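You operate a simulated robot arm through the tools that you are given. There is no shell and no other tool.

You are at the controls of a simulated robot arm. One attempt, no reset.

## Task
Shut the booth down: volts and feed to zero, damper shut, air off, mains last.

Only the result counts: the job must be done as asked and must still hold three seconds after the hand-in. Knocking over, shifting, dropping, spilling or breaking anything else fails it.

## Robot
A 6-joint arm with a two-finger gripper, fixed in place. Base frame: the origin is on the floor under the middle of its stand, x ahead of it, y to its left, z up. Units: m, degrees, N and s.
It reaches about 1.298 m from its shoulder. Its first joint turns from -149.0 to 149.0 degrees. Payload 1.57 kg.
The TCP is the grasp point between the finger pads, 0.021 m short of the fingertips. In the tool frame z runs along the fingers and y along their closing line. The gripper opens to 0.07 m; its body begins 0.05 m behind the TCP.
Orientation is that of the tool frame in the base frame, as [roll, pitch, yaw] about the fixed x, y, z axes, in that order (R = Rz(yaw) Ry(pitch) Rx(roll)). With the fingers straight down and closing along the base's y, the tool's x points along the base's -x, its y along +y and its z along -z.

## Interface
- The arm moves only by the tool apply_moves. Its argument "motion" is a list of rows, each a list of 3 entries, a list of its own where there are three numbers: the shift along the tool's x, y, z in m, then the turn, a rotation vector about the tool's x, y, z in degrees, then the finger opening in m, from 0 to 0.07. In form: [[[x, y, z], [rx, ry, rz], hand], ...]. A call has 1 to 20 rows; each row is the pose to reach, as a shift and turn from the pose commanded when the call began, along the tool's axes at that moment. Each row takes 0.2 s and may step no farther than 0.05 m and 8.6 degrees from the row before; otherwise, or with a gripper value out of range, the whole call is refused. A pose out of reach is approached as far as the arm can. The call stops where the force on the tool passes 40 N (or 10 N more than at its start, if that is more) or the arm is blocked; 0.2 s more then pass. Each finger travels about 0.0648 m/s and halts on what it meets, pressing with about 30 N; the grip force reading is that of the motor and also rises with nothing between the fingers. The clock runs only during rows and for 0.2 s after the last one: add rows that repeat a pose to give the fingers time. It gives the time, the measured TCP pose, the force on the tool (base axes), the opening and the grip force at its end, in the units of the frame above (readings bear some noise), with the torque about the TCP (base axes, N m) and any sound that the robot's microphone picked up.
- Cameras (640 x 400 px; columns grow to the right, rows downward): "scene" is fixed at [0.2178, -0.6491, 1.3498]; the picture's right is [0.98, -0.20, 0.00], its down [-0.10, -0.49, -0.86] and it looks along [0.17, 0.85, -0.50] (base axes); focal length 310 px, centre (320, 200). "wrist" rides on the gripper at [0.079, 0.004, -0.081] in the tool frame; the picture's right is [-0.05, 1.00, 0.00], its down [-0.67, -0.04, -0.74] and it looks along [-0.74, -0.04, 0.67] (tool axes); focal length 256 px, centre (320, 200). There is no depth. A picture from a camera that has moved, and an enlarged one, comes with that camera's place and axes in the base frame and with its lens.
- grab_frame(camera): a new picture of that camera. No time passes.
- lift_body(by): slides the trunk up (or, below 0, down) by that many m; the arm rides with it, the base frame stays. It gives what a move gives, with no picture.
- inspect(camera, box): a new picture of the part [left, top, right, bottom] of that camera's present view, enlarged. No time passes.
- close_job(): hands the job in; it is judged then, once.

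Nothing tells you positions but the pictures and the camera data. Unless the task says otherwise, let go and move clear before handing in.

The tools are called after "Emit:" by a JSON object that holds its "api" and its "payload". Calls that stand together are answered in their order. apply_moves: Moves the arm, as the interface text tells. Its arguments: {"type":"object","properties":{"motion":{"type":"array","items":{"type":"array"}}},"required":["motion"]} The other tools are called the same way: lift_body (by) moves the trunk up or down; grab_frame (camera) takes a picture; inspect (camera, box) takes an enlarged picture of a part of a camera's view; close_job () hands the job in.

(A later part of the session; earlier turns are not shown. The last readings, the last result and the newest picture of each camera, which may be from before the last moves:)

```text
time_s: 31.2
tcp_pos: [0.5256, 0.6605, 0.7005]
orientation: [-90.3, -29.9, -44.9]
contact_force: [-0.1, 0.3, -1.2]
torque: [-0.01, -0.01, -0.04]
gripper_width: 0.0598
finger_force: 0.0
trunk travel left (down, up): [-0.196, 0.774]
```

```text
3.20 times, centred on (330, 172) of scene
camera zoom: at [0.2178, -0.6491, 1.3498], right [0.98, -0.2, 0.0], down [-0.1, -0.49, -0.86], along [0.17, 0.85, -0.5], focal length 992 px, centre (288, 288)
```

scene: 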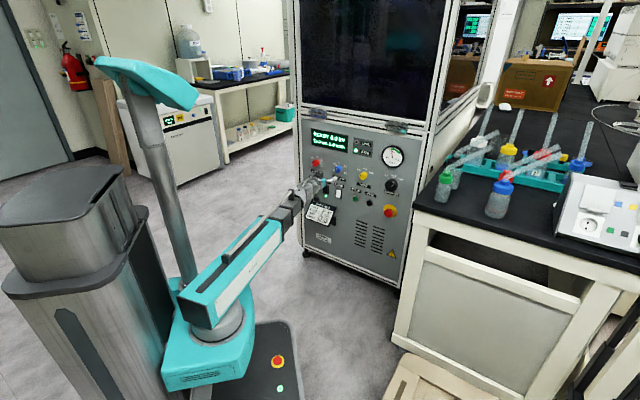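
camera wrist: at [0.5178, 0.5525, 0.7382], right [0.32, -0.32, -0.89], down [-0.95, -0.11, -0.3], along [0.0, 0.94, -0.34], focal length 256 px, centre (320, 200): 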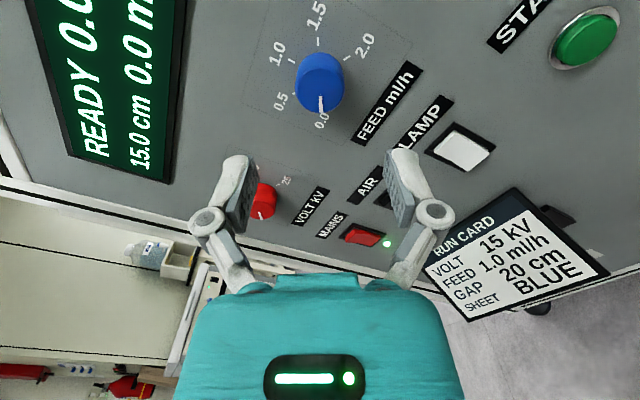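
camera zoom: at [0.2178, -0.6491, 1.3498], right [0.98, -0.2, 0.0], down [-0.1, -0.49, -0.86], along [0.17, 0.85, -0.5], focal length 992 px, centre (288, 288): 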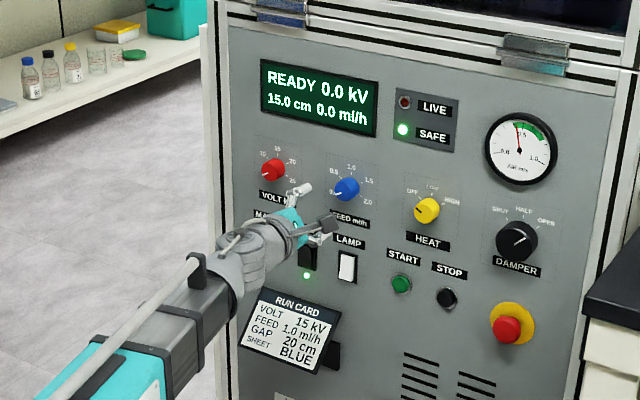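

FEED is at 0.0 and clear. Next I slide 0.28 m right to the DAMPER knob, unwinding the wrist +120° on the way, staying about 85 mm clear of all the knobs.

Emit:
{"api": "apply_moves", "payload": {"motion": [[[0.0162, 0.0093, 0], [0, 0, 8], 0.07], [[0.0323, 0.0187, 0], [0, 0, 16], 0.07], [[0.0485, 0.028, 0], [0, 0, 24], 0.07], [[0.0647, 0.0373, 0], [0, 0, 32], 0.07], [[0.0808, 0.0467, 0], [0, 0, 40], 0.07], [[0.097, 0.056, 0], [0, 0, 48], 0.07], [[0.1132, 0.0653, 0], [0, 0, 56], 0.07], [[0.1293, 0.0747, 0], [0, 0, 64], 0.07], [[0.1455, 0.084, 0], [0, 0, 72], 0.07], [[0.1617, 0.0933, 0], [0, 0, 80], 0.07], [[0.1778, 0.1027, 0], [0, 0, 88], 0.07], [[0.194, 0.112, 0], [0, 0, 96], 0.07], [[0.2102, 0.1213, 0], [0, 0, 104], 0.07], [[0.2263, 0.1307, 0], [0, 0, 112], 0.07], [[0.2425, 0.14, 0], [0, 0, 120], 0.07], [[0.2425, 0.14, 0], [0, 0, 120], 0.07]]}}

Emit:
{"api": "grab_frame", "payload": {"camera": "wrist"}}

Emit:
{"api": "grab_frame", "payload": {"camera": "scene"}}

```text
time_s: 34.6
tcp_pos: [0.7243, 0.4622, 0.6998]
orientation: [155.5, 89.8, -159.4]
contact_force: [2.0, -0.1, 0.7]
torque: [-0.01, 0.04, 0.0]
gripper_width: 0.0701
finger_force: 0.1
trunk travel left (down, up): [-0.196, 0.774]
```

```text
taken
camera wrist: at [0.6619, 0.406, 0.6228], right [-0.71, 0.71, 0.05], down [-0.5, -0.55, 0.67], along [0.5, 0.44, 0.74], focal length 256 px, centre (320, 200)
```

wrist: 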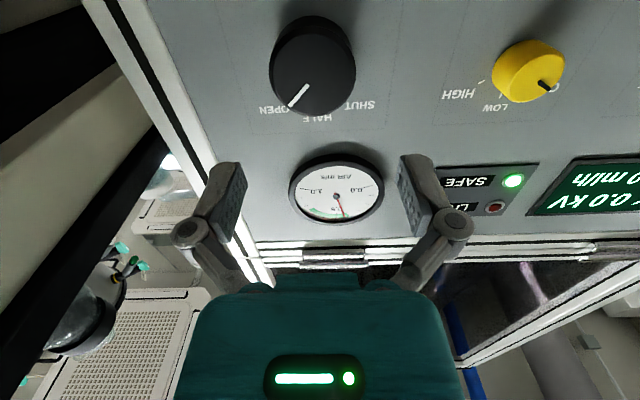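

```text
taken
```

scene: 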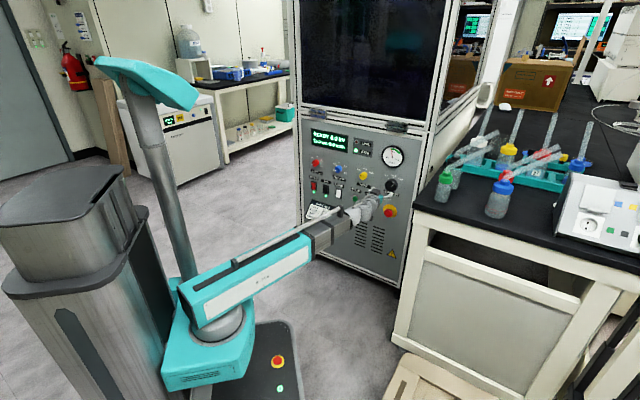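

Emit:
{"api": "inspect", "payload": {"camera": "wrist", "box": [232, 0, 408, 110]}}

Emit:
{"api": "inspect", "payload": {"camera": "wrist", "box": [260, 140, 420, 240]}}

Emit:
{"api": "inspect", "payload": {"camera": "scene", "box": [320, 130, 440, 205]}}

```text
3.64 times, centred on (320, 55) of wrist
camera zoom: at [0.6619, 0.406, 0.6228], right [-0.71, 0.71, 0.05], down [-0.5, -0.55, 0.67], along [0.5, 0.44, 0.74], focal length 931 px, centre (320, 727)
```

zoom: 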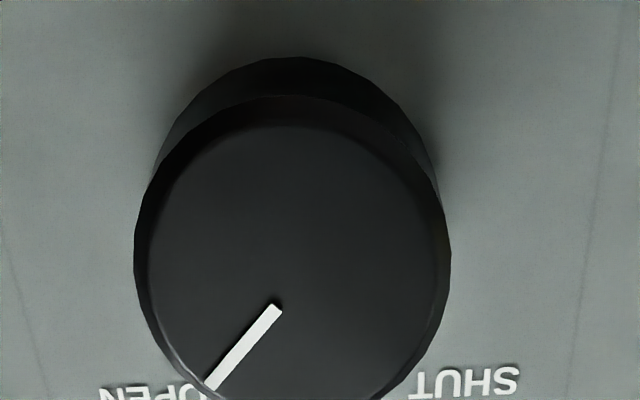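

```text
4.00 times, centred on (340, 190) of wrist
camera zoom: at [0.6619, 0.406, 0.6228], right [-0.71, 0.71, 0.05], down [-0.5, -0.55, 0.67], along [0.5, 0.44, 0.74], focal length 1024 px, centre (240, 240)
```

zoom: 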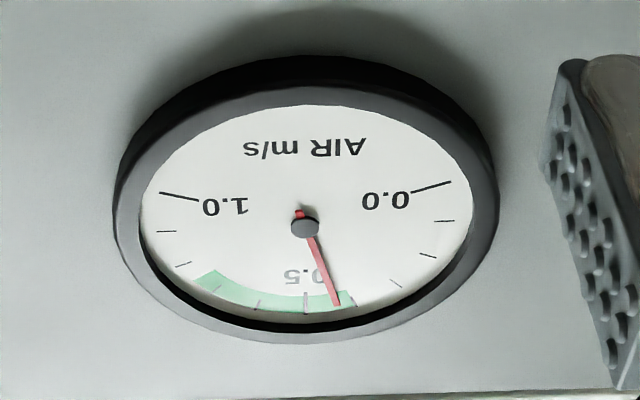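

```text
5.33 times, centred on (380, 168) of scene
camera zoom: at [0.2178, -0.6491, 1.3498], right [0.98, -0.2, 0.0], down [-0.1, -0.49, -0.86], along [0.17, 0.85, -0.5], focal length 1653 px, centre (0, 373)
```

zoom: 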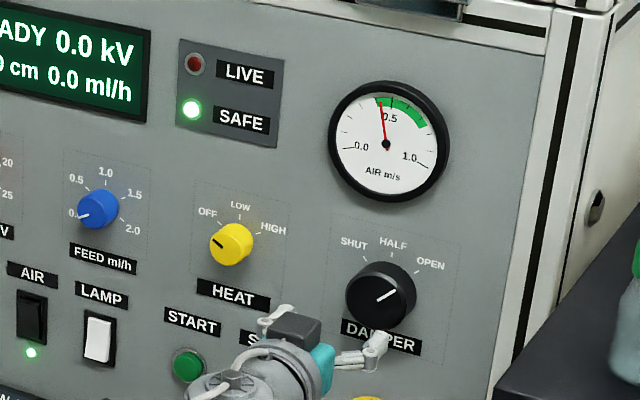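

DAMPER points at OPEN (45° right of vertical); SHUT is 45° left, so it needs −90°. Its centre is a little lower (z≈0.692) and ~2–4 mm right of the TCP, diameter ~54 mm. I'll close in part way and refine the alignment, as the clearance in the 70 mm opening is small.

Emit:
{"api": "apply_moves", "payload": {"motion": [[[0.004, -0.001, 0.01], [0, 0, 0], 0.07], [[0.008, -0.002, 0.02], [0, 0, 0], 0.07], [[0.008, -0.002, 0.03], [0, 0, 0], 0.07], [[0.008, -0.002, 0.03], [0, 0, 0], 0.07]]}}

Emit:
{"api": "grab_frame", "payload": {"camera": "wrist"}}

Emit:
{"api": "inspect", "payload": {"camera": "wrist", "box": [224, 10, 416, 130]}}

Emit:
{"api": "inspect", "payload": {"camera": "scene", "box": [320, 150, 440, 225]}}

```text
time_s: 35.6
tcp_pos: [0.7455, 0.4806, 0.7014]
orientation: [178.9, 89.9, -136.2]
contact_force: [-0.6, -0.3, -0.1]
torque: [-0.03, 0.0, 0.01]
gripper_width: 0.0699
finger_force: 0.0
out of reach, approached as far as the arm can: row 1, 2, 3, 4
trunk travel left (down, up): [-0.196, 0.774]
```

```text
taken
camera wrist: at [0.6848, 0.4259, 0.623], right [-0.71, 0.71, 0.05], down [-0.5, -0.55, 0.67], along [0.5, 0.44, 0.74], focal length 256 px, centre (320, 200)
```

wrist: 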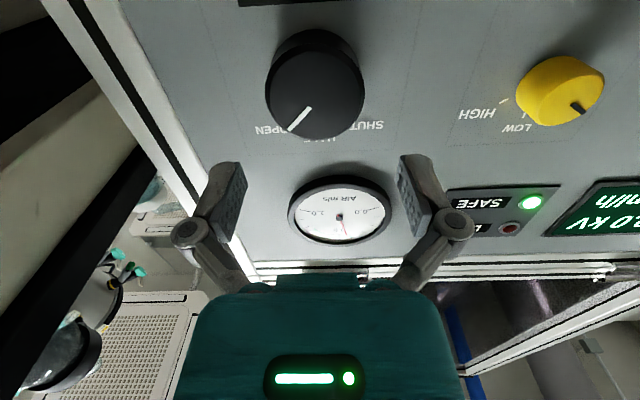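

```text
3.33 times, centred on (320, 70) of wrist
camera zoom: at [0.6848, 0.4259, 0.623], right [-0.71, 0.71, 0.05], down [-0.5, -0.55, 0.67], along [0.5, 0.44, 0.74], focal length 853 px, centre (320, 633)
```

zoom: 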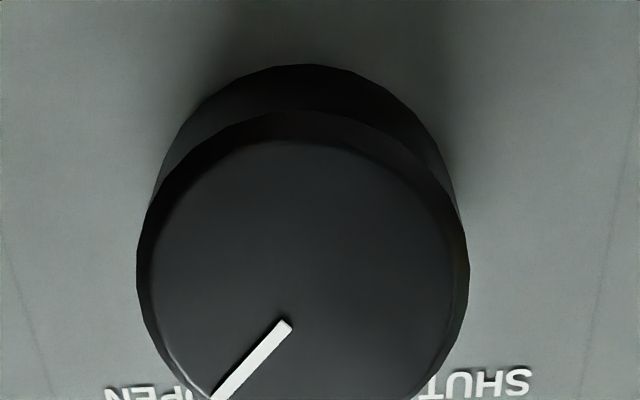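

```text
5.33 times, centred on (380, 188) of scene
camera zoom: at [0.2178, -0.6491, 1.3498], right [0.98, -0.2, 0.0], down [-0.1, -0.49, -0.86], along [0.17, 0.85, -0.5], focal length 1653 px, centre (0, 267)
```

zoom: 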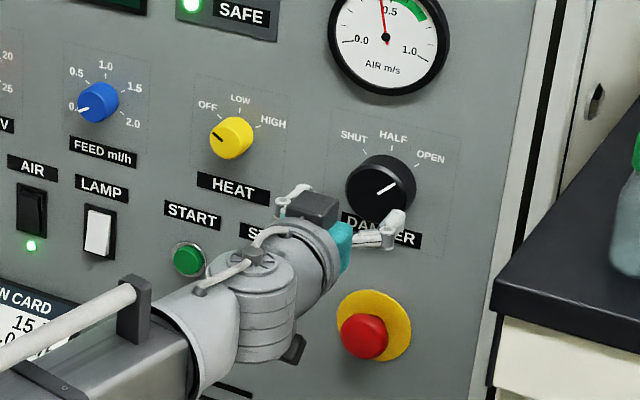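

The arm can't reach lower at this trunk height, so I'll drop the trunk 8.5 mm to centre on the damper knob (z≈0.693), then nudge 2 mm right and look again.

Emit:
{"api": "lift_body", "payload": {"by": -0.0085}}

Emit:
{"api": "apply_moves", "payload": {"motion": [[[0, -0.002, 0.01], [0, 0, 0], 0.07], [[0, -0.002, 0.02], [0, 0, 0], 0.07], [[0, -0.002, 0.02], [0, 0, 0], 0.07]]}}

Emit:
{"api": "grab_frame", "payload": {"camera": "wrist"}}

```text
time_s: 36.2
tcp_pos: [0.7472, 0.4819, 0.6919]
orientation: [-178.7, 89.9, -133.7]
contact_force: [-1.1, 0.0, -0.6]
torque: [0.0, 0.0, -0.02]
gripper_width: 0.0701
finger_force: 0.0
trunk travel left (down, up): [-0.188, 0.782]
```

```text
time_s: 37.0
tcp_pos: [0.7622, 0.4936, 0.6917]
orientation: [-179.0, 89.7, -134.0]
contact_force: [0.6, 0.1, -0.4]
torque: [0.01, -0.01, 0.0]
gripper_width: 0.0698
finger_force: 0.0
trunk travel left (down, up): [-0.188, 0.782]
```

```text
taken
camera wrist: at [0.6995, 0.4384, 0.6144], right [-0.71, 0.71, 0.05], down [-0.5, -0.55, 0.67], along [0.5, 0.45, 0.74], focal length 256 px, centre (320, 200)
```

wrist: 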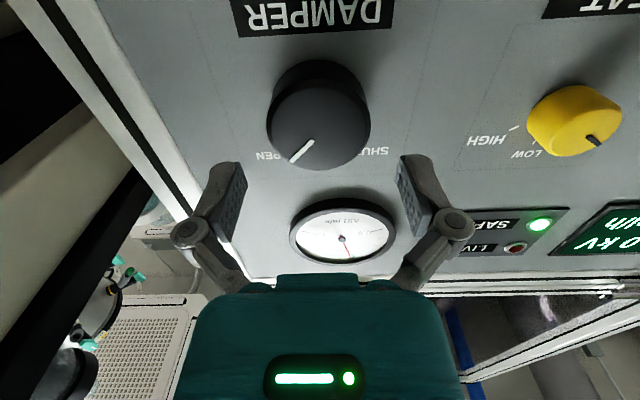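

The knob is now centred on the finger axis (column ~319 vs 320). Advancing 33 mm.

Emit:
{"api": "apply_moves", "payload": {"motion": [[[0, 0, 0.011], [0, 0, 0], 0.07], [[0, 0, 0.022], [0, 0, 0], 0.07], [[0, 0, 0.033], [0, 0, 0], 0.07], [[0, 0, 0.033], [0, 0, 0], 0.07]]}}

Emit:
{"api": "grab_frame", "payload": {"camera": "wrist"}}

Emit:
{"api": "inspect", "payload": {"camera": "scene", "box": [320, 150, 440, 225]}}

```text
time_s: 38.0
tcp_pos: [0.7853, 0.5177, 0.6914]
orientation: [179.5, 89.8, -135.4]
contact_force: [0.1, -0.4, 0.4]
torque: [-0.01, 0.0, -0.04]
gripper_width: 0.07
finger_force: 0.1
trunk travel left (down, up): [-0.188, 0.782]
```

```text
taken
camera wrist: at [0.7234, 0.4621, 0.6144], right [-0.71, 0.71, 0.05], down [-0.5, -0.55, 0.67], along [0.5, 0.44, 0.74], focal length 256 px, centre (320, 200)
```

wrist: 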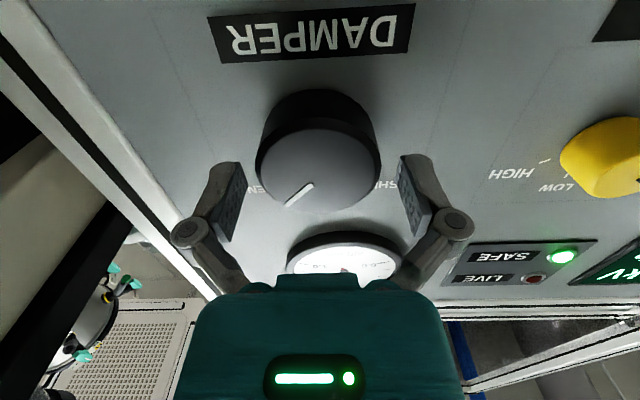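

```text
5.33 times, centred on (380, 188) of scene
camera zoom: at [0.2178, -0.6491, 1.3498], right [0.98, -0.2, 0.0], down [-0.1, -0.49, -0.86], along [0.17, 0.85, -0.5], focal length 1653 px, centre (0, 267)
```

zoom: 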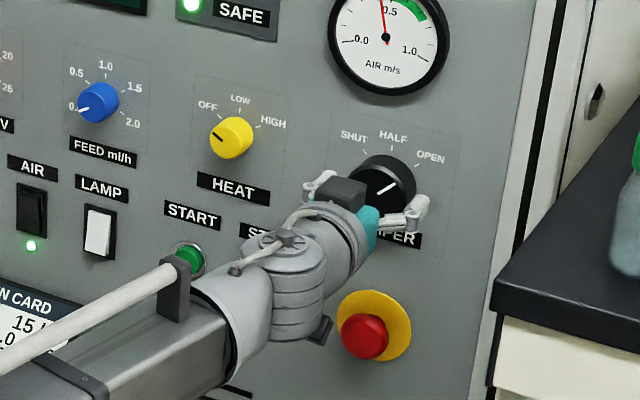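

Emit:
{"api": "apply_moves", "payload": {"motion": [[[0, 0, 0], [0, 0, 0], 0.06], [[0, 0, 0], [0, 0, 0], 0.05], [[0, 0, 0], [0, 0, 0], 0.03], [[0, 0, 0], [0, 0, 0], 0.03]]}}

Emit:
{"api": "grab_frame", "payload": {"camera": "wrist"}}

```text
time_s: 39.0
tcp_pos: [0.7847, 0.5162, 0.6924]
orientation: [176.7, 89.8, -138.5]
contact_force: [-0.6, -6.4, -0.7]
torque: [-0.06, 0.0, -0.16]
gripper_width: 0.0557
finger_force: 31.6
trunk travel left (down, up): [-0.188, 0.782]
```

```text
taken
camera wrist: at [0.7235, 0.4615, 0.6144], right [-0.7, 0.71, 0.05], down [-0.5, -0.55, 0.67], along [0.5, 0.44, 0.74], focal length 256 px, centre (320, 200)
```

wrist: 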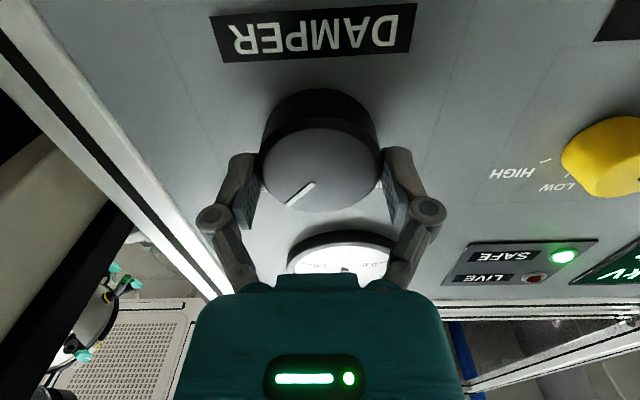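

Gripped (55.7 mm), low side load. Turning −45° to HALF first, then checking.

Emit:
{"api": "apply_moves", "payload": {"motion": [[[0, 0, 0], [0, 0, -8], 0.03], [[0, 0, 0], [0, 0, -16], 0.03], [[0, 0, 0], [0, 0, -24], 0.03], [[0, 0, 0], [0, 0, -32], 0.03], [[0, 0, 0], [0, 0, -40], 0.03], [[0, 0, 0], [0, 0, -45], 0.03]]}}

Emit:
{"api": "grab_frame", "payload": {"camera": "wrist"}}

Emit:
{"api": "inspect", "payload": {"camera": "scene", "box": [290, 120, 450, 220]}}

```text
time_s: 40.4
tcp_pos: [0.7857, 0.5179, 0.6919]
orientation: [-90.2, 44.8, -45.1]
contact_force: [-17.4, -7.4, -13.8]
torque: [-0.19, 0.24, 0.0]
gripper_width: 0.0559
finger_force: 32.1
trunk travel left (down, up): [-0.188, 0.782]
```

```text
taken
camera wrist: at [0.7636, 0.4217, 0.6344], right [-0.53, 0.52, -0.67], down [-0.84, -0.21, 0.5], along [0.12, 0.83, 0.55], focal length 256 px, centre (320, 200)
```

wrist: 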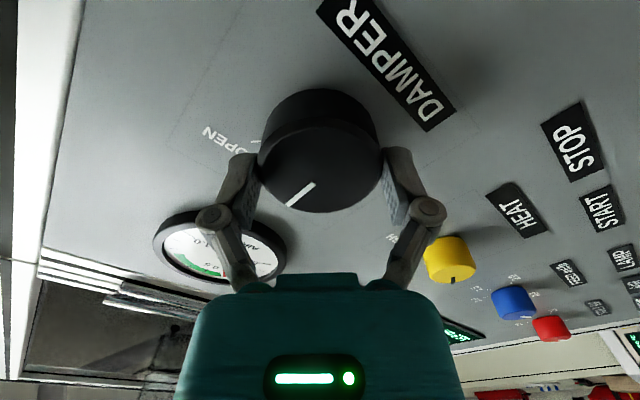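

```text
4.00 times, centred on (370, 170) of scene
camera zoom: at [0.2178, -0.6491, 1.3498], right [0.98, -0.2, 0.0], down [-0.1, -0.49, -0.86], along [0.17, 0.85, -0.5], focal length 1240 px, centre (120, 320)
```

zoom: 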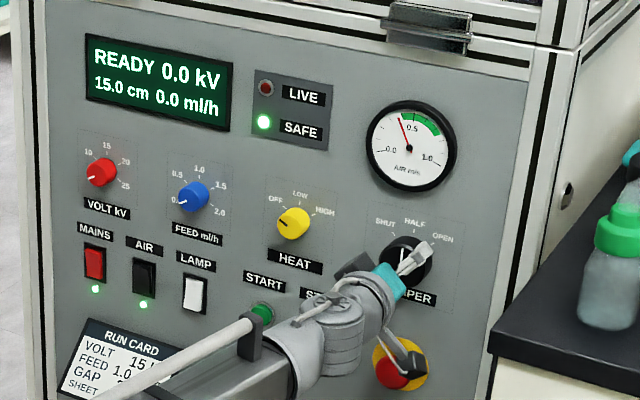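

Turned 45° with moderate side load. Easing it, then turning the remaining −45°.

Emit:
{"api": "apply_moves", "payload": {"motion": [[[0, 0.0006, -0.0006], [0, 0, 0], 0.03], [[0, 0.0012, -0.0012], [0, 0, 0], 0.03], [[0, 0.0012, -0.0012], [0, 0, 0], 0.03]]}}

Emit:
{"api": "apply_moves", "payload": {"motion": [[[0, 0, 0], [0, 0, -8], 0.03], [[0, 0, 0], [0, 0, -16], 0.03], [[0, 0, 0], [0, 0, -24], 0.03], [[0, 0, 0], [0, 0, -32], 0.03], [[0, 0, 0], [0, 0, -40], 0.03], [[0, 0, 0], [0, 0, -45], 0.03], [[0, 0, 0], [0, 0, -45], 0.03]]}}

Emit:
{"api": "grab_frame", "payload": {"camera": "wrist"}}

Emit:
{"api": "inspect", "payload": {"camera": "scene", "box": [290, 120, 450, 220]}}

```text
time_s: 41.2
tcp_pos: [0.7842, 0.5178, 0.6912]
orientation: [-90.4, 45.1, -45.3]
contact_force: [5.9, 6.5, 1.2]
torque: [0.11, -0.08, 0.65]
gripper_width: 0.0559
finger_force: 31.9
trunk travel left (down, up): [-0.188, 0.782]
```

```text
time_s: 42.8
tcp_pos: [0.7841, 0.5175, 0.6902]
orientation: [-90.3, -0.1, -44.9]
contact_force: [0.0, 8.4, -12.4]
torque: [0.0, 0.11, -0.44]
gripper_width: 0.0559
finger_force: 32.3
trunk travel left (down, up): [-0.188, 0.782]
```

```text
taken
camera wrist: at [0.7817, 0.4037, 0.6882], right [-0.04, 0.03, -1.0], down [-1.0, -0.06, 0.04], along [-0.06, 1.0, 0.03], focal length 256 px, centre (320, 200)
```

wrist: 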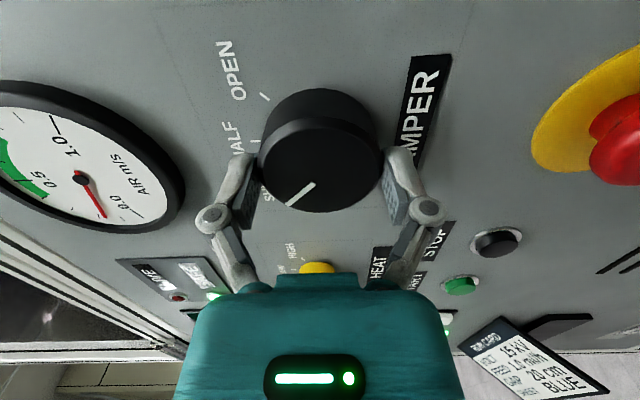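

```text
4.00 times, centred on (370, 170) of scene
camera zoom: at [0.2178, -0.6491, 1.3498], right [0.98, -0.2, 0.0], down [-0.1, -0.49, -0.86], along [0.17, 0.85, -0.5], focal length 1240 px, centre (120, 320)
```

zoom: 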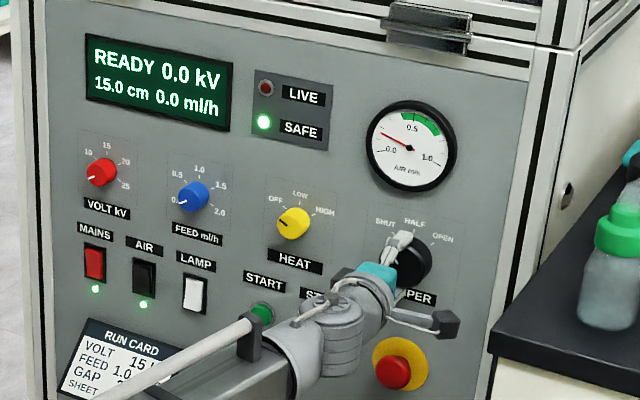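

The air gauge has dropped, so the damper has turned. Releasing and backing out to check the pointer.

Emit:
{"api": "apply_moves", "payload": {"motion": [[[0, 0, 0], [0, 0, 0], 0.05], [[0, 0, 0], [0, 0, 0], 0.06], [[0, 0, 0], [0, 0, 0], 0.07], [[0, 0, 0], [0, 0, 0], 0.07], [[0, 0, -0.02], [0, 0, 0], 0.07], [[0, 0, -0.05], [0, 0, 0], 0.07], [[0, 0, -0.085], [0, 0, 0], 0.07]]}}

Emit:
{"api": "grab_frame", "payload": {"camera": "wrist"}}

Emit:
{"api": "inspect", "payload": {"camera": "scene", "box": [290, 120, 450, 220]}}

```text
time_s: 44.4
tcp_pos: [0.7222, 0.4558, 0.6917]
orientation: [-90.3, -0.1, -45.0]
contact_force: [0.4, -0.4, -1.2]
torque: [0.01, -0.03, -0.01]
gripper_width: 0.0702
finger_force: 0.1
trunk travel left (down, up): [-0.188, 0.782]
```

```text
taken
camera wrist: at [0.7198, 0.3411, 0.6893], right [-0.04, 0.04, -1.0], down [-1.0, -0.05, 0.04], along [-0.05, 1.0, 0.04], focal length 256 px, centre (320, 200)
```

wrist: 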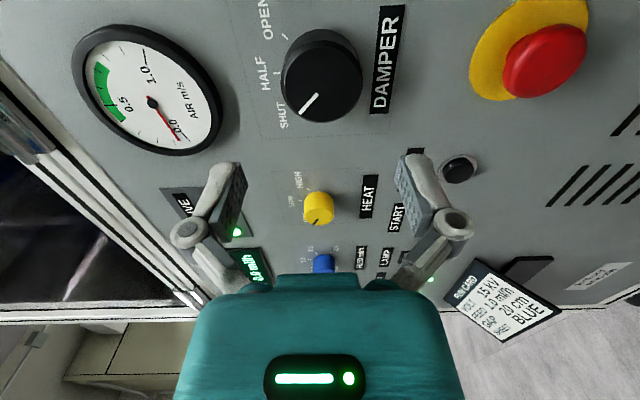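

```text
4.00 times, centred on (370, 170) of scene
camera zoom: at [0.2178, -0.6491, 1.3498], right [0.98, -0.2, 0.0], down [-0.1, -0.49, -0.86], along [0.17, 0.85, -0.5], focal length 1240 px, centre (120, 320)
```

zoom: 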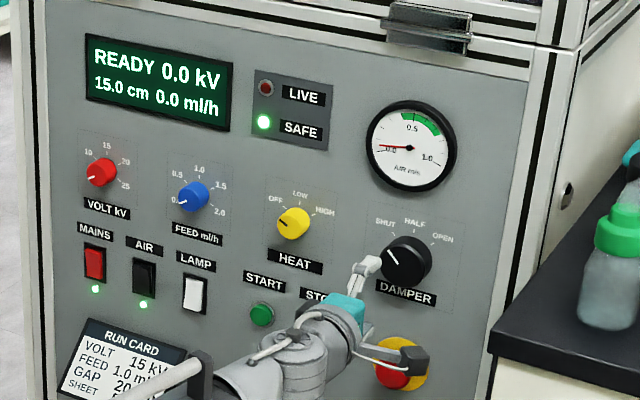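

DAMPER is at SHUT and the gauge reads 0.0. Next is the AIR rocker. I'll slide left 0.37 m at this standoff with the camera kept on the right side, then look closely at the rockers to see which half to press.

Emit:
{"api": "apply_moves", "payload": {"motion": [[[-0.03, 0, 0], [0, 0, 0], 0.07], [[-0.06, 0, 0], [0, 0, 0], 0.06], [[-0.09, 0, 0], [0, 0, 0], 0.04], [[-0.12, 0, 0], [0, 0, 0], 0.02], [[-0.15, 0, 0], [0, 0, 0], 0.0], [[-0.18, 0, 0], [0, 0, 0], 0.0], [[-0.21, 0, 0], [0, 0, 0], 0.0], [[-0.24, 0, 0], [0, 0, 0], 0.0], [[-0.27, 0, 0], [0, 0, 0], 0.0], [[-0.3, 0, 0], [0, 0, 0], 0.0], [[-0.33, 0, 0], [0, 0, 0], 0.0], [[-0.36, 0, 0], [0, 0, 0], 0.0], [[-0.37, 0, 0], [0, 0, 0], 0.0], [[-0.37, 0, 0], [0, 0, 0], 0.0]]}}

Emit:
{"api": "grab_frame", "payload": {"camera": "wrist"}}

Emit:
{"api": "grab_frame", "payload": {"camera": "scene"}}

```text
time_s: 47.4
tcp_pos: [0.4616, 0.7173, 0.6918]
orientation: [-90.1, 0.1, -45.0]
contact_force: [0.1, -0.4, 1.2]
torque: [0.0, 0.0, 0.0]
gripper_width: 0.0
finger_force: 28.4
trunk travel left (down, up): [-0.188, 0.782]
```

```text
taken
camera wrist: at [0.4593, 0.6036, 0.6898], right [-0.04, 0.04, -1.0], down [-1.0, -0.05, 0.04], along [-0.05, 1.0, 0.04], focal length 256 px, centre (320, 200)
```

wrist: 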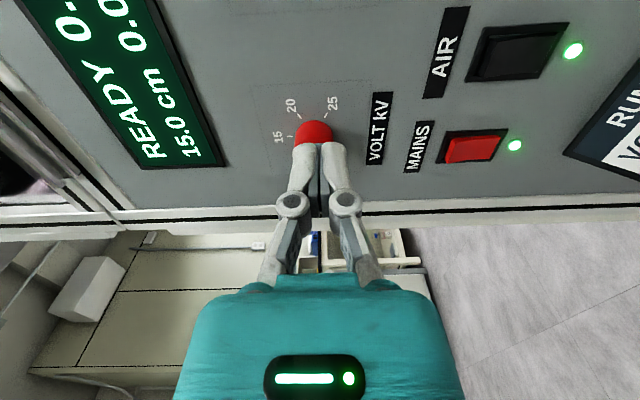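

```text
taken
```

scene: 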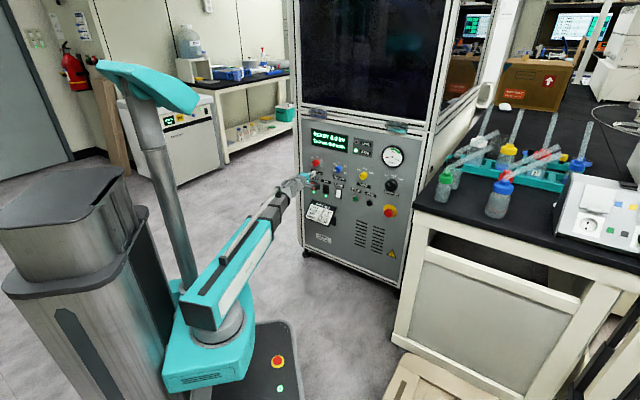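

Emit:
{"api": "inspect", "payload": {"camera": "wrist", "box": [420, 0, 600, 112]}}

Emit:
{"api": "inspect", "payload": {"camera": "wrist", "box": [400, 90, 560, 190]}}

Emit:
{"api": "inspect", "payload": {"camera": "scene", "box": [300, 170, 364, 210]}}

```text
3.56 times, centred on (510, 56) of wrist
camera zoom: at [0.4593, 0.6036, 0.6898], right [-0.04, 0.04, -1.0], down [-1.0, -0.05, 0.04], along [-0.05, 1.0, 0.04], focal length 910 px, centre (-356, 712)
```

zoom: 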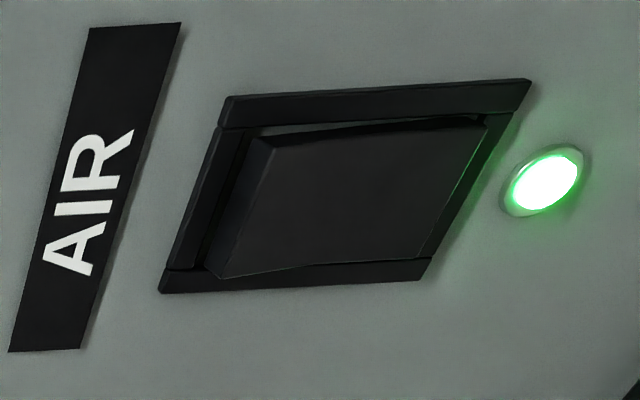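

```text
4.00 times, centred on (480, 140) of wrist
camera zoom: at [0.4593, 0.6036, 0.6898], right [-0.04, 0.04, -1.0], down [-1.0, -0.05, 0.04], along [-0.05, 1.0, 0.04], focal length 1024 px, centre (-320, 440)
```

zoom: 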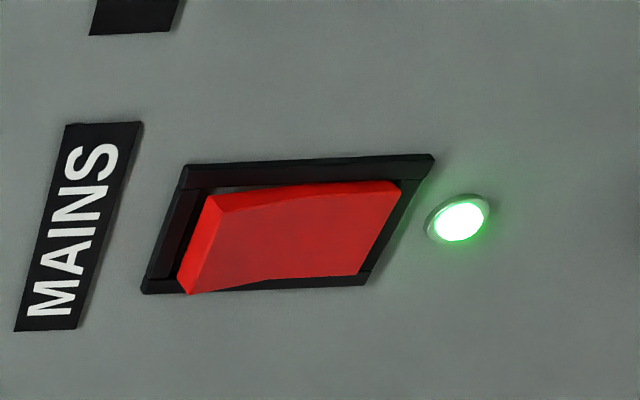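

```text
10.00 times, centred on (332, 190) of scene
camera zoom: at [0.2178, -0.6491, 1.3498], right [0.98, -0.2, 0.0], down [-0.1, -0.49, -0.86], along [0.17, 0.85, -0.5], focal length 3099 px, centre (200, 300)
```

zoom: 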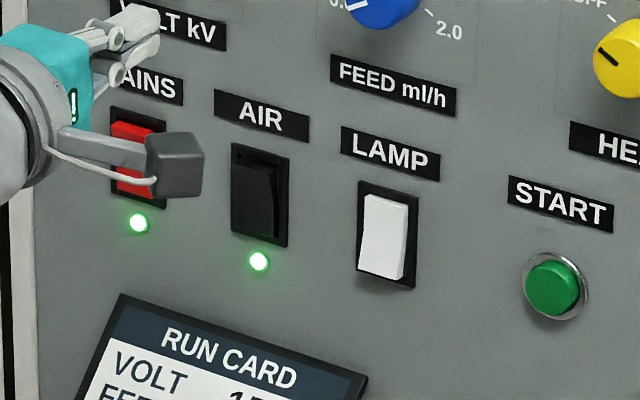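

Both lit rockers (AIR, MAINS) have the lower half pressed in and the upper half standing out, so pressing the upper half should switch them off. AIR is centred at about U=−0.174 (bezel z 0.528–0.583), MAINS 80 mm to its left. I'll lower the trunk so the closed fingertips face AIR's upper half and look again.

Emit:
{"api": "apply_moves", "payload": {"motion": [[[0.0035, 0, 0], [0, 0, 0], 0.0], [[0.0065, 0, 0], [0, 0, 0], 0.0], [[0.0065, 0, 0], [0, 0, 0], 0.0]]}}

Emit:
{"api": "lift_body", "payload": {"by": -0.123}}

Emit:
{"api": "grab_frame", "payload": {"camera": "wrist"}}

Emit:
{"api": "grab_frame", "payload": {"camera": "scene"}}

```text
time_s: 48.2
tcp_pos: [0.4655, 0.714, 0.6909]
orientation: [-90.2, -0.1, -45.0]
contact_force: [-0.3, 0.0, 0.1]
torque: [0.02, -0.04, -0.01]
gripper_width: 0.0
finger_force: 28.7
trunk travel left (down, up): [-0.188, 0.782]
```

```text
time_s: 49.7
tcp_pos: [0.4661, 0.7132, 0.5693]
orientation: [-90.1, 0.0, -45.0]
contact_force: [0.1, -0.3, 0.1]
torque: [0.0, 0.03, -0.01]
gripper_width: 0.0002
finger_force: 28.6
trunk travel left (down, up): [-0.065, 0.905]
```

```text
taken
camera wrist: at [0.4639, 0.5994, 0.5667], right [-0.04, 0.04, -1.0], down [-1.0, -0.06, 0.04], along [-0.05, 1.0, 0.04], focal length 256 px, centre (320, 200)
```

wrist: 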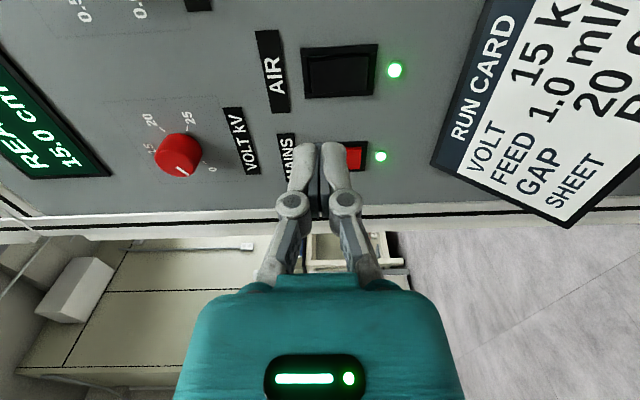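

```text
taken
```

scene: 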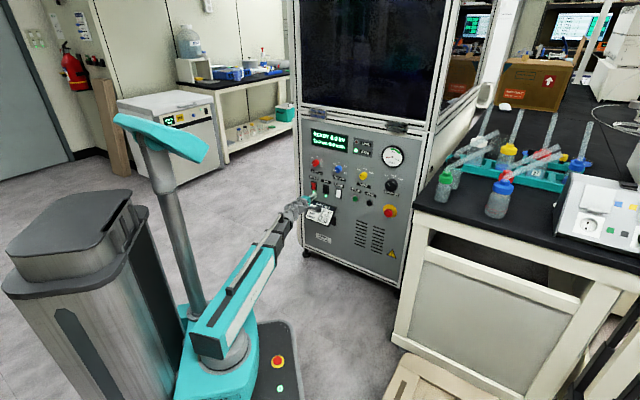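

Emit:
{"api": "inspect", "payload": {"camera": "wrist", "box": [260, 20, 420, 120]}}

Emit:
{"api": "inspect", "payload": {"camera": "wrist", "box": [420, 0, 640, 138]}}

Emit:
{"api": "inspect", "payload": {"camera": "scene", "box": [290, 160, 386, 220]}}

```text
4.00 times, centred on (340, 70) of wrist
camera zoom: at [0.4639, 0.5994, 0.5667], right [-0.04, 0.04, -1.0], down [-1.0, -0.06, 0.04], along [-0.05, 1.0, 0.04], focal length 1024 px, centre (240, 720)
```

zoom: 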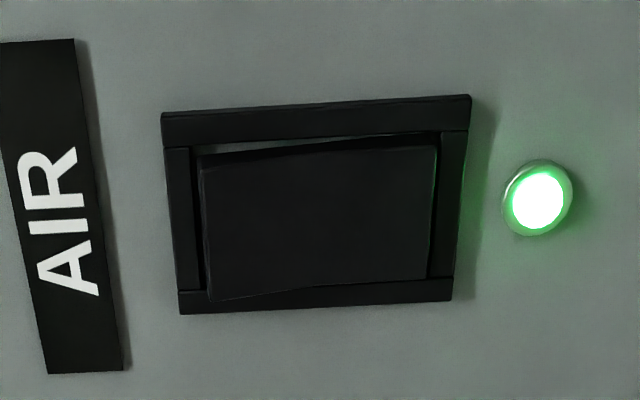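

```text
2.90 times, centred on (530, 69) of wrist
camera zoom: at [0.4639, 0.5994, 0.5667], right [-0.04, 0.04, -1.0], down [-1.0, -0.06, 0.04], along [-0.05, 1.0, 0.04], focal length 742 px, centre (-289, 580)
```

zoom: 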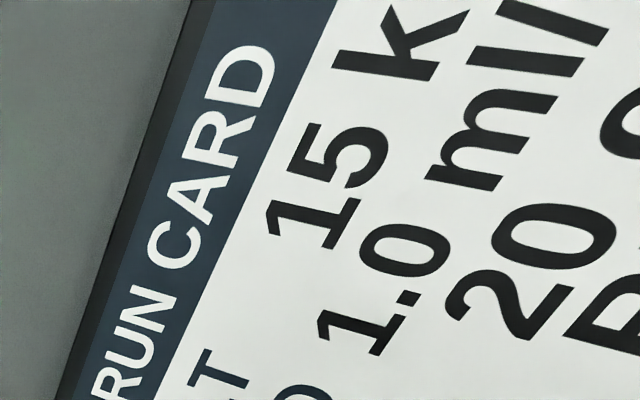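

```text
6.67 times, centred on (338, 190) of scene
camera zoom: at [0.2178, -0.6491, 1.3498], right [0.98, -0.2, 0.0], down [-0.1, -0.49, -0.86], along [0.17, 0.85, -0.5], focal length 2066 px, centre (200, 267)
```

zoom: 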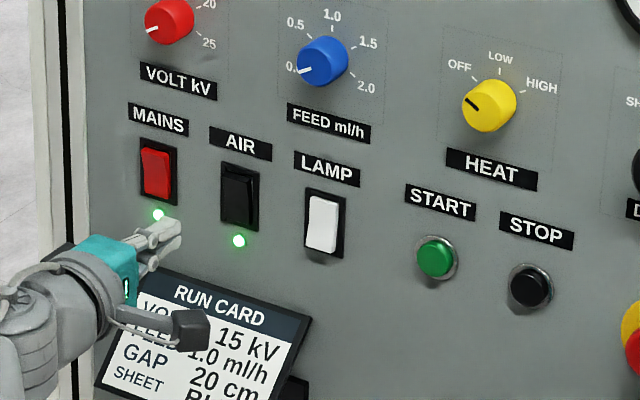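

The AIR rocker spans z≈0.535–0.577 with its top end raised. To press only the upper half cleanly, I'll open the gripper to 40 mm so that just the lower finger lands at z≈0.57 (the upper finger over bare panel at ~0.62). Raising the trunk 27 mm and approaching to just short of contact.

Emit:
{"api": "lift_body", "payload": {"by": 0.027}}

Emit:
{"api": "apply_moves", "payload": {"motion": [[[0.001, 0, 0.015], [0, 0, 0], 0.02], [[0.001, 0, 0.03], [0, 0, 0], 0.04], [[0.001, 0, 0.045], [0, 0, 0], 0.04], [[0.001, 0, 0.055], [0, 0, 0], 0.04], [[0.001, 0, 0.065], [0, 0, 0], 0.04], [[0.001, 0, 0.065], [0, 0, 0], 0.04]]}}

Emit:
{"api": "grab_frame", "payload": {"camera": "wrist"}}

Emit:
{"api": "inspect", "payload": {"camera": "scene", "box": [290, 150, 386, 210]}}

```text
time_s: 50.4
tcp_pos: [0.467, 0.7136, 0.5959]
orientation: [-90.1, 0.0, -45.0]
contact_force: [-0.1, -0.8, 0.3]
torque: [-0.01, 0.0, -0.04]
gripper_width: 0.0003
finger_force: 28.5
trunk travel left (down, up): [-0.092, 0.878]
```

```text
time_s: 51.8
tcp_pos: [0.5129, 0.7599, 0.5969]
orientation: [-90.1, 0.0, -45.1]
contact_force: [-0.3, 0.4, -0.7]
torque: [-0.01, -0.03, -0.02]
gripper_width: 0.0401
finger_force: 0.1
trunk travel left (down, up): [-0.092, 0.878]
```

```text
taken
camera wrist: at [0.5112, 0.6457, 0.5938], right [-0.04, 0.04, -1.0], down [-1.0, -0.06, 0.04], along [-0.05, 1.0, 0.04], focal length 256 px, centre (320, 200)
```

wrist: 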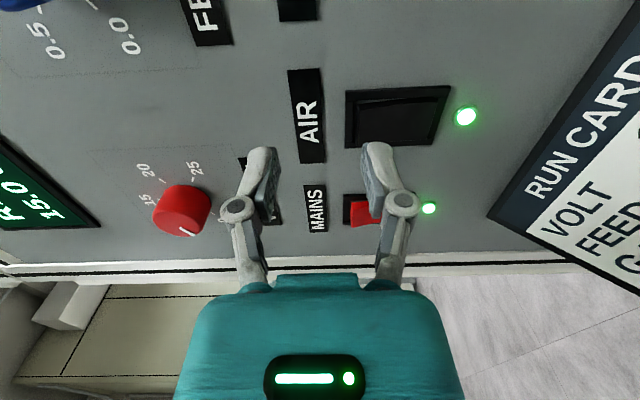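

```text
6.67 times, centred on (338, 180) of scene
camera zoom: at [0.2178, -0.6491, 1.3498], right [0.98, -0.2, 0.0], down [-0.1, -0.49, -0.86], along [0.17, 0.85, -0.5], focal length 2066 px, centre (200, 333)
```

zoom: 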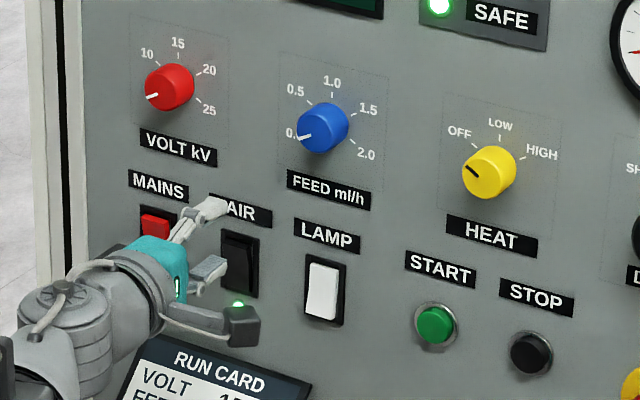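

The lower finger is lined up with the top of the AIR rocker, ~15 mm short. Pressing in slowly in 2 mm steps.

Emit:
{"api": "apply_moves", "payload": {"motion": [[[0, 0, 0.006], [0, 0, 0], 0.04], [[0, 0, 0.01], [0, 0, 0], 0.04], [[0, 0, 0.012], [0, 0, 0], 0.04], [[0, 0, 0.014], [0, 0, 0], 0.04], [[0, 0, 0.016], [0, 0, 0], 0.04], [[0, 0, 0.018], [0, 0, 0], 0.04], [[0, 0, 0.02], [0, 0, 0], 0.04]]}}

Emit:
{"api": "grab_frame", "payload": {"camera": "wrist"}}

Emit:
{"api": "inspect", "payload": {"camera": "scene", "box": [290, 150, 386, 210]}}

```text
time_s: 53.4
tcp_pos: [0.5281, 0.7719, 0.5969]
orientation: [-90.1, 0.1, -44.9]
contact_force: [0.4, 0.0, 0.3]
torque: [0.02, 0.02, -0.04]
gripper_width: 0.0399
finger_force: 0.1
trunk travel left (down, up): [-0.092, 0.878]
```

```text
taken
camera wrist: at [0.5253, 0.6586, 0.5937], right [-0.04, 0.04, -1.0], down [-1.0, -0.06, 0.04], along [-0.05, 1.0, 0.04], focal length 256 px, centre (320, 200)
```

wrist: 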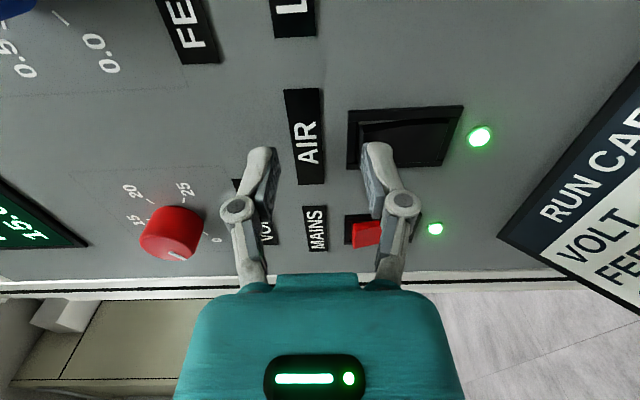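

```text
6.67 times, centred on (338, 180) of scene
camera zoom: at [0.2178, -0.6491, 1.3498], right [0.98, -0.2, 0.0], down [-0.1, -0.49, -0.86], along [0.17, 0.85, -0.5], focal length 2066 px, centre (200, 333)
```

zoom: 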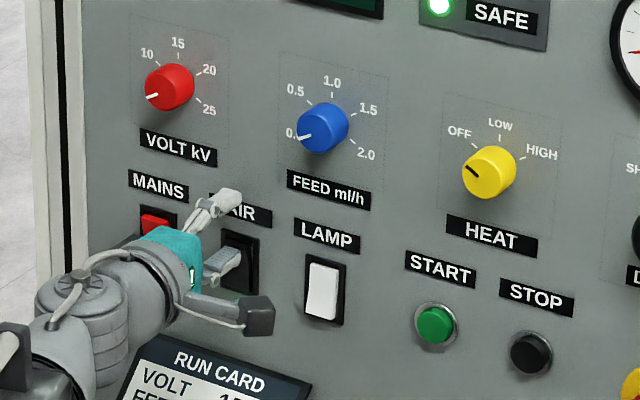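

No contact yet (fingertip ~10 mm from panel). Continuing in smaller steps.

Emit:
{"api": "apply_moves", "payload": {"motion": [[[0, 0, 0.0015], [0, 0, 0], 0.04], [[0, 0, 0.003], [0, 0, 0], 0.04], [[0, 0, 0.0045], [0, 0, 0], 0.04], [[0, 0, 0.006], [0, 0, 0], 0.04]]}}

Emit:
{"api": "grab_frame", "payload": {"camera": "wrist"}}

```text
time_s: 54.4
tcp_pos: [0.5317, 0.7769, 0.5958]
orientation: [-90.1, 0.0, -45.0]
contact_force: [-0.6, -0.1, 0.2]
torque: [0.05, 0.01, 0.01]
gripper_width: 0.04
finger_force: 0.1
trunk travel left (down, up): [-0.092, 0.878]
```

```text
taken
camera wrist: at [0.5292, 0.6631, 0.5938], right [-0.04, 0.04, -1.0], down [-1.0, -0.05, 0.04], along [-0.05, 1.0, 0.04], focal length 256 px, centre (320, 200)
```

wrist: 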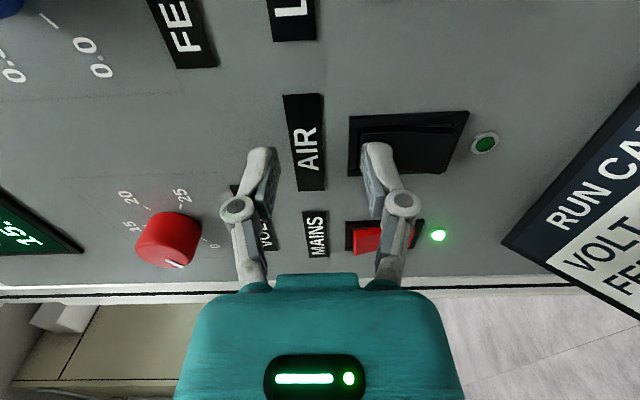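

The AIR lamp has gone out with essentially no residual force. Backing out 50 mm and verifying everything before the mains.

Emit:
{"api": "apply_moves", "payload": {"motion": [[[0, 0, -0.015], [0, 0, 0], 0.04], [[0, 0, -0.03], [0, 0, 0], 0.04], [[0, 0, -0.05], [0, 0, 0], 0.04], [[0, 0, -0.05], [0, 0, 0], 0.04]]}}

Emit:
{"api": "grab_frame", "payload": {"camera": "wrist"}}

Emit:
{"api": "inspect", "payload": {"camera": "scene", "box": [290, 115, 450, 215]}}

Emit:
{"api": "inspect", "payload": {"camera": "wrist", "box": [320, 40, 544, 180]}}

```text
time_s: 55.4
tcp_pos: [0.494, 0.7429, 0.596]
orientation: [-90.2, 0.0, -45.1]
contact_force: [0.2, -0.2, 0.2]
torque: [-0.04, -0.01, 0.0]
gripper_width: 0.0401
finger_force: 0.0
trunk travel left (down, up): [-0.092, 0.878]
```

```text
taken
camera wrist: at [0.4922, 0.6293, 0.5934], right [-0.04, 0.03, -1.0], down [-1.0, -0.05, 0.04], along [-0.05, 1.0, 0.04], focal length 256 px, centre (320, 200)
```

wrist: 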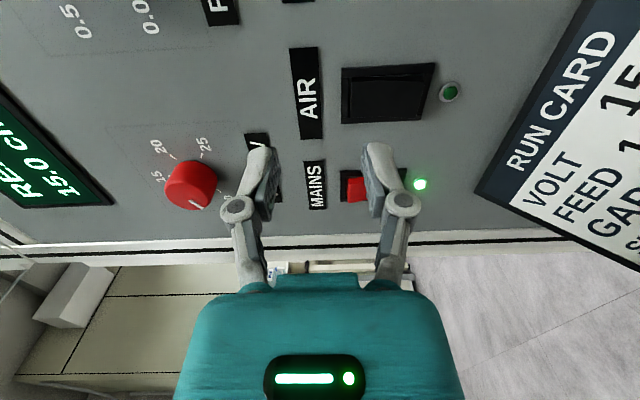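

```text
4.00 times, centred on (370, 165) of scene
camera zoom: at [0.2178, -0.6491, 1.3498], right [0.98, -0.2, 0.0], down [-0.1, -0.49, -0.86], along [0.17, 0.85, -0.5], focal length 1240 px, centre (120, 340)
```

zoom: 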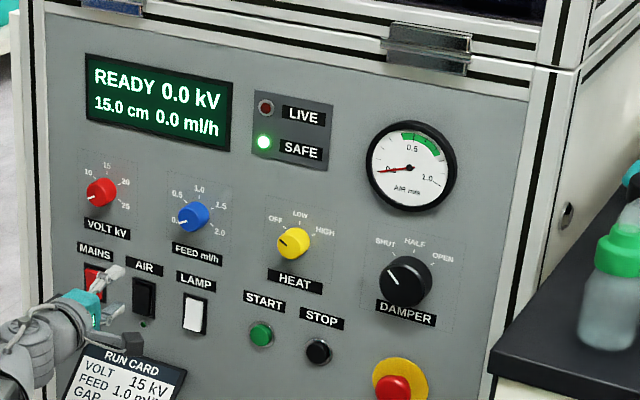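

```text
2.86 times, centred on (432, 110) of wrist
camera zoom: at [0.4922, 0.6293, 0.5934], right [-0.04, 0.03, -1.0], down [-1.0, -0.05, 0.04], along [-0.05, 1.0, 0.04], focal length 731 px, centre (0, 457)
```

zoom: 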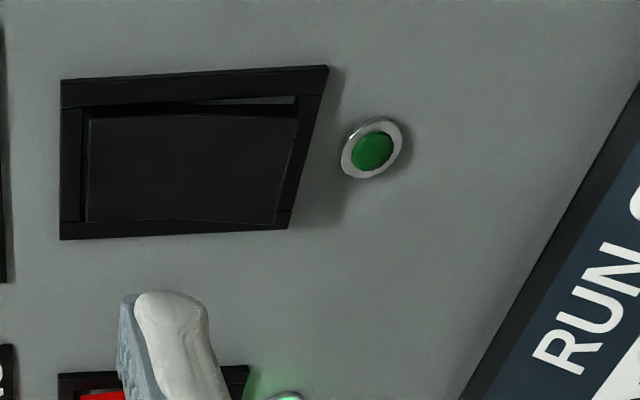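

AIR is off, displays read 0.0 kV / 0.0 ml/h, damper SHUT. Now mains: sliding 78 mm left to face the MAINS rocker with the same finger arrangement.

Emit:
{"api": "apply_moves", "payload": {"motion": [[[-0.02, 0, 0], [0, 0, 0], 0.04], [[-0.04, 0, 0], [0, 0, 0], 0.04], [[-0.06, 0, 0], [0, 0, 0], 0.04], [[-0.078, 0, 0], [0, 0, 0], 0.04], [[-0.078, 0, 0], [0, 0, 0], 0.04]]}}

Emit:
{"api": "grab_frame", "payload": {"camera": "wrist"}}

Emit:
{"api": "inspect", "payload": {"camera": "scene", "box": [290, 150, 386, 210]}}

```text
time_s: 56.6
tcp_pos: [0.4431, 0.7967, 0.5949]
orientation: [-90.2, 0.0, -45.2]
contact_force: [0.4, 0.4, -0.1]
torque: [-0.01, 0.0, 0.01]
gripper_width: 0.0399
finger_force: 0.0
trunk travel left (down, up): [-0.092, 0.878]
```

```text
taken
camera wrist: at [0.4401, 0.6825, 0.5937], right [-0.04, 0.04, -1.0], down [-1.0, -0.05, 0.04], along [-0.05, 1.0, 0.04], focal length 256 px, centre (320, 200)
```

wrist: 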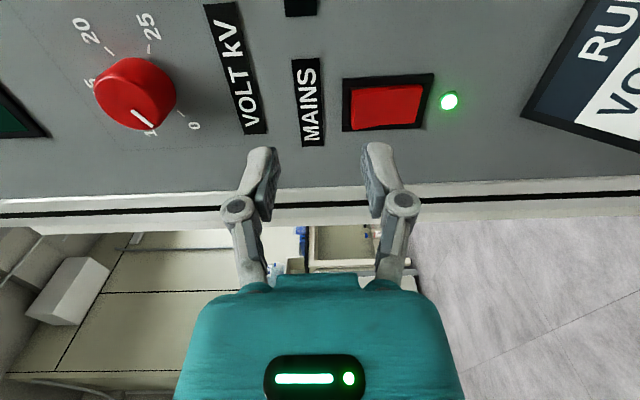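

```text
6.67 times, centred on (338, 180) of scene
camera zoom: at [0.2178, -0.6491, 1.3498], right [0.98, -0.2, 0.0], down [-0.1, -0.49, -0.86], along [0.17, 0.85, -0.5], focal length 2066 px, centre (200, 333)
```

zoom: 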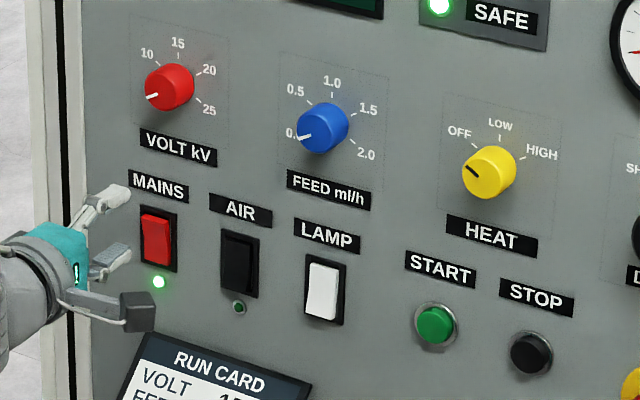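

All as wanted; MAINS' upper half is the raised one. Approaching and pressing it the same way.

Emit:
{"api": "apply_moves", "payload": {"motion": [[[-0.003, 0, 0.015], [0, 0, 0], 0.04], [[-0.003, 0, 0.03], [0, 0, 0], 0.04], [[-0.003, 0, 0.038], [0, 0, 0], 0.04], [[-0.003, 0, 0.042], [0, 0, 0], 0.04], [[-0.003, 0, 0.0435], [0, 0, 0], 0.04], [[-0.003, 0, 0.045], [0, 0, 0], 0.04], [[-0.003, 0, 0.0465], [0, 0, 0], 0.04], [[-0.003, 0, 0.048], [0, 0, 0], 0.04]]}}

Emit:
{"api": "grab_frame", "payload": {"camera": "wrist"}}

Emit:
{"api": "inspect", "payload": {"camera": "scene", "box": [290, 115, 450, 215]}}

```text
time_s: 58.4
tcp_pos: [0.4724, 0.8321, 0.5969]
orientation: [-90.1, 0.0, -44.9]
contact_force: [-0.9, -0.6, 0.0]
torque: [-0.06, 0.0, 0.03]
gripper_width: 0.0398
finger_force: 0.1
trunk travel left (down, up): [-0.092, 0.878]
```

```text
taken
camera wrist: at [0.4707, 0.7192, 0.5937], right [-0.04, 0.04, -1.0], down [-1.0, -0.06, 0.04], along [-0.05, 1.0, 0.04], focal length 256 px, centre (320, 200)
```

wrist: 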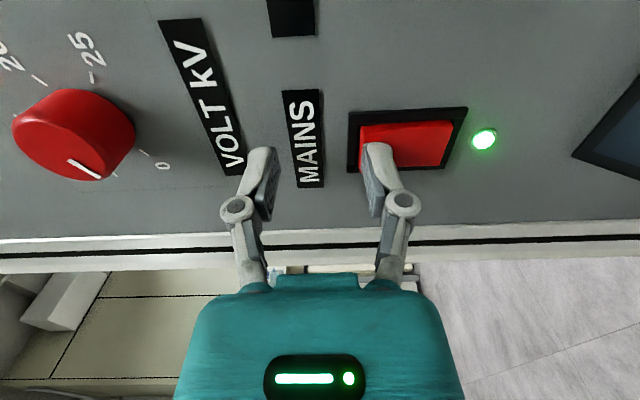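

```text
4.00 times, centred on (370, 165) of scene
camera zoom: at [0.2178, -0.6491, 1.3498], right [0.98, -0.2, 0.0], down [-0.1, -0.49, -0.86], along [0.17, 0.85, -0.5], focal length 1240 px, centre (120, 340)
```

zoom: 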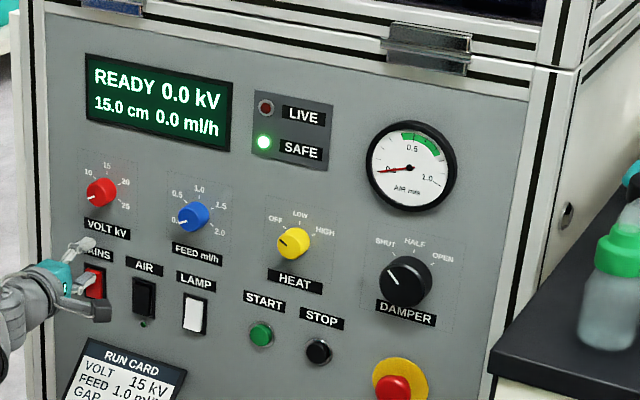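

Touching but not yet toggled. A few more millimetres.

Emit:
{"api": "apply_moves", "payload": {"motion": [[[0, 0, 0.0012], [0, 0, 0], 0.04], [[0, 0, 0.0024], [0, 0, 0], 0.04], [[0, 0, 0.0036], [0, 0, 0], 0.04]]}}

Emit:
{"api": "grab_frame", "payload": {"camera": "wrist"}}

Emit:
{"api": "inspect", "payload": {"camera": "scene", "box": [290, 115, 450, 215]}}

```text
time_s: 59.2
tcp_pos: [0.4751, 0.8352, 0.5956]
orientation: [-90.1, -0.1, -45.0]
contact_force: [-2.1, -1.7, 1.2]
torque: [-0.04, 0.05, -0.01]
gripper_width: 0.0401
finger_force: 0.5
trunk travel left (down, up): [-0.092, 0.878]
```

```text
taken
camera wrist: at [0.4732, 0.7211, 0.5938], right [-0.04, 0.04, -1.0], down [-1.0, -0.06, 0.04], along [-0.05, 1.0, 0.04], focal length 256 px, centre (320, 200)
```

wrist: 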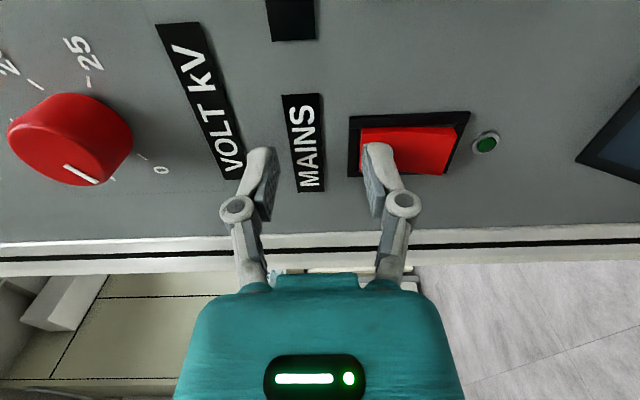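

```text
4.00 times, centred on (370, 165) of scene
camera zoom: at [0.2178, -0.6491, 1.3498], right [0.98, -0.2, 0.0], down [-0.1, -0.49, -0.86], along [0.17, 0.85, -0.5], focal length 1240 px, centre (120, 340)
```

zoom: 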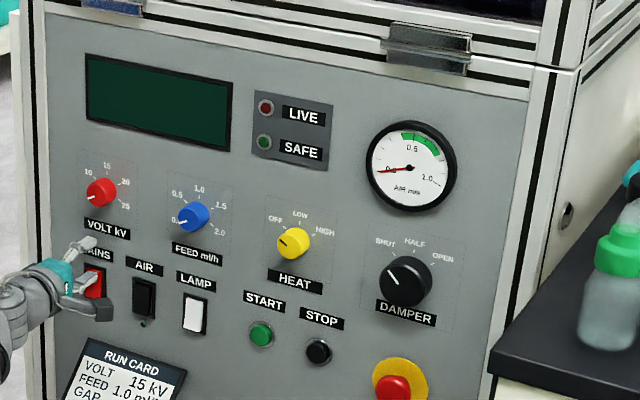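

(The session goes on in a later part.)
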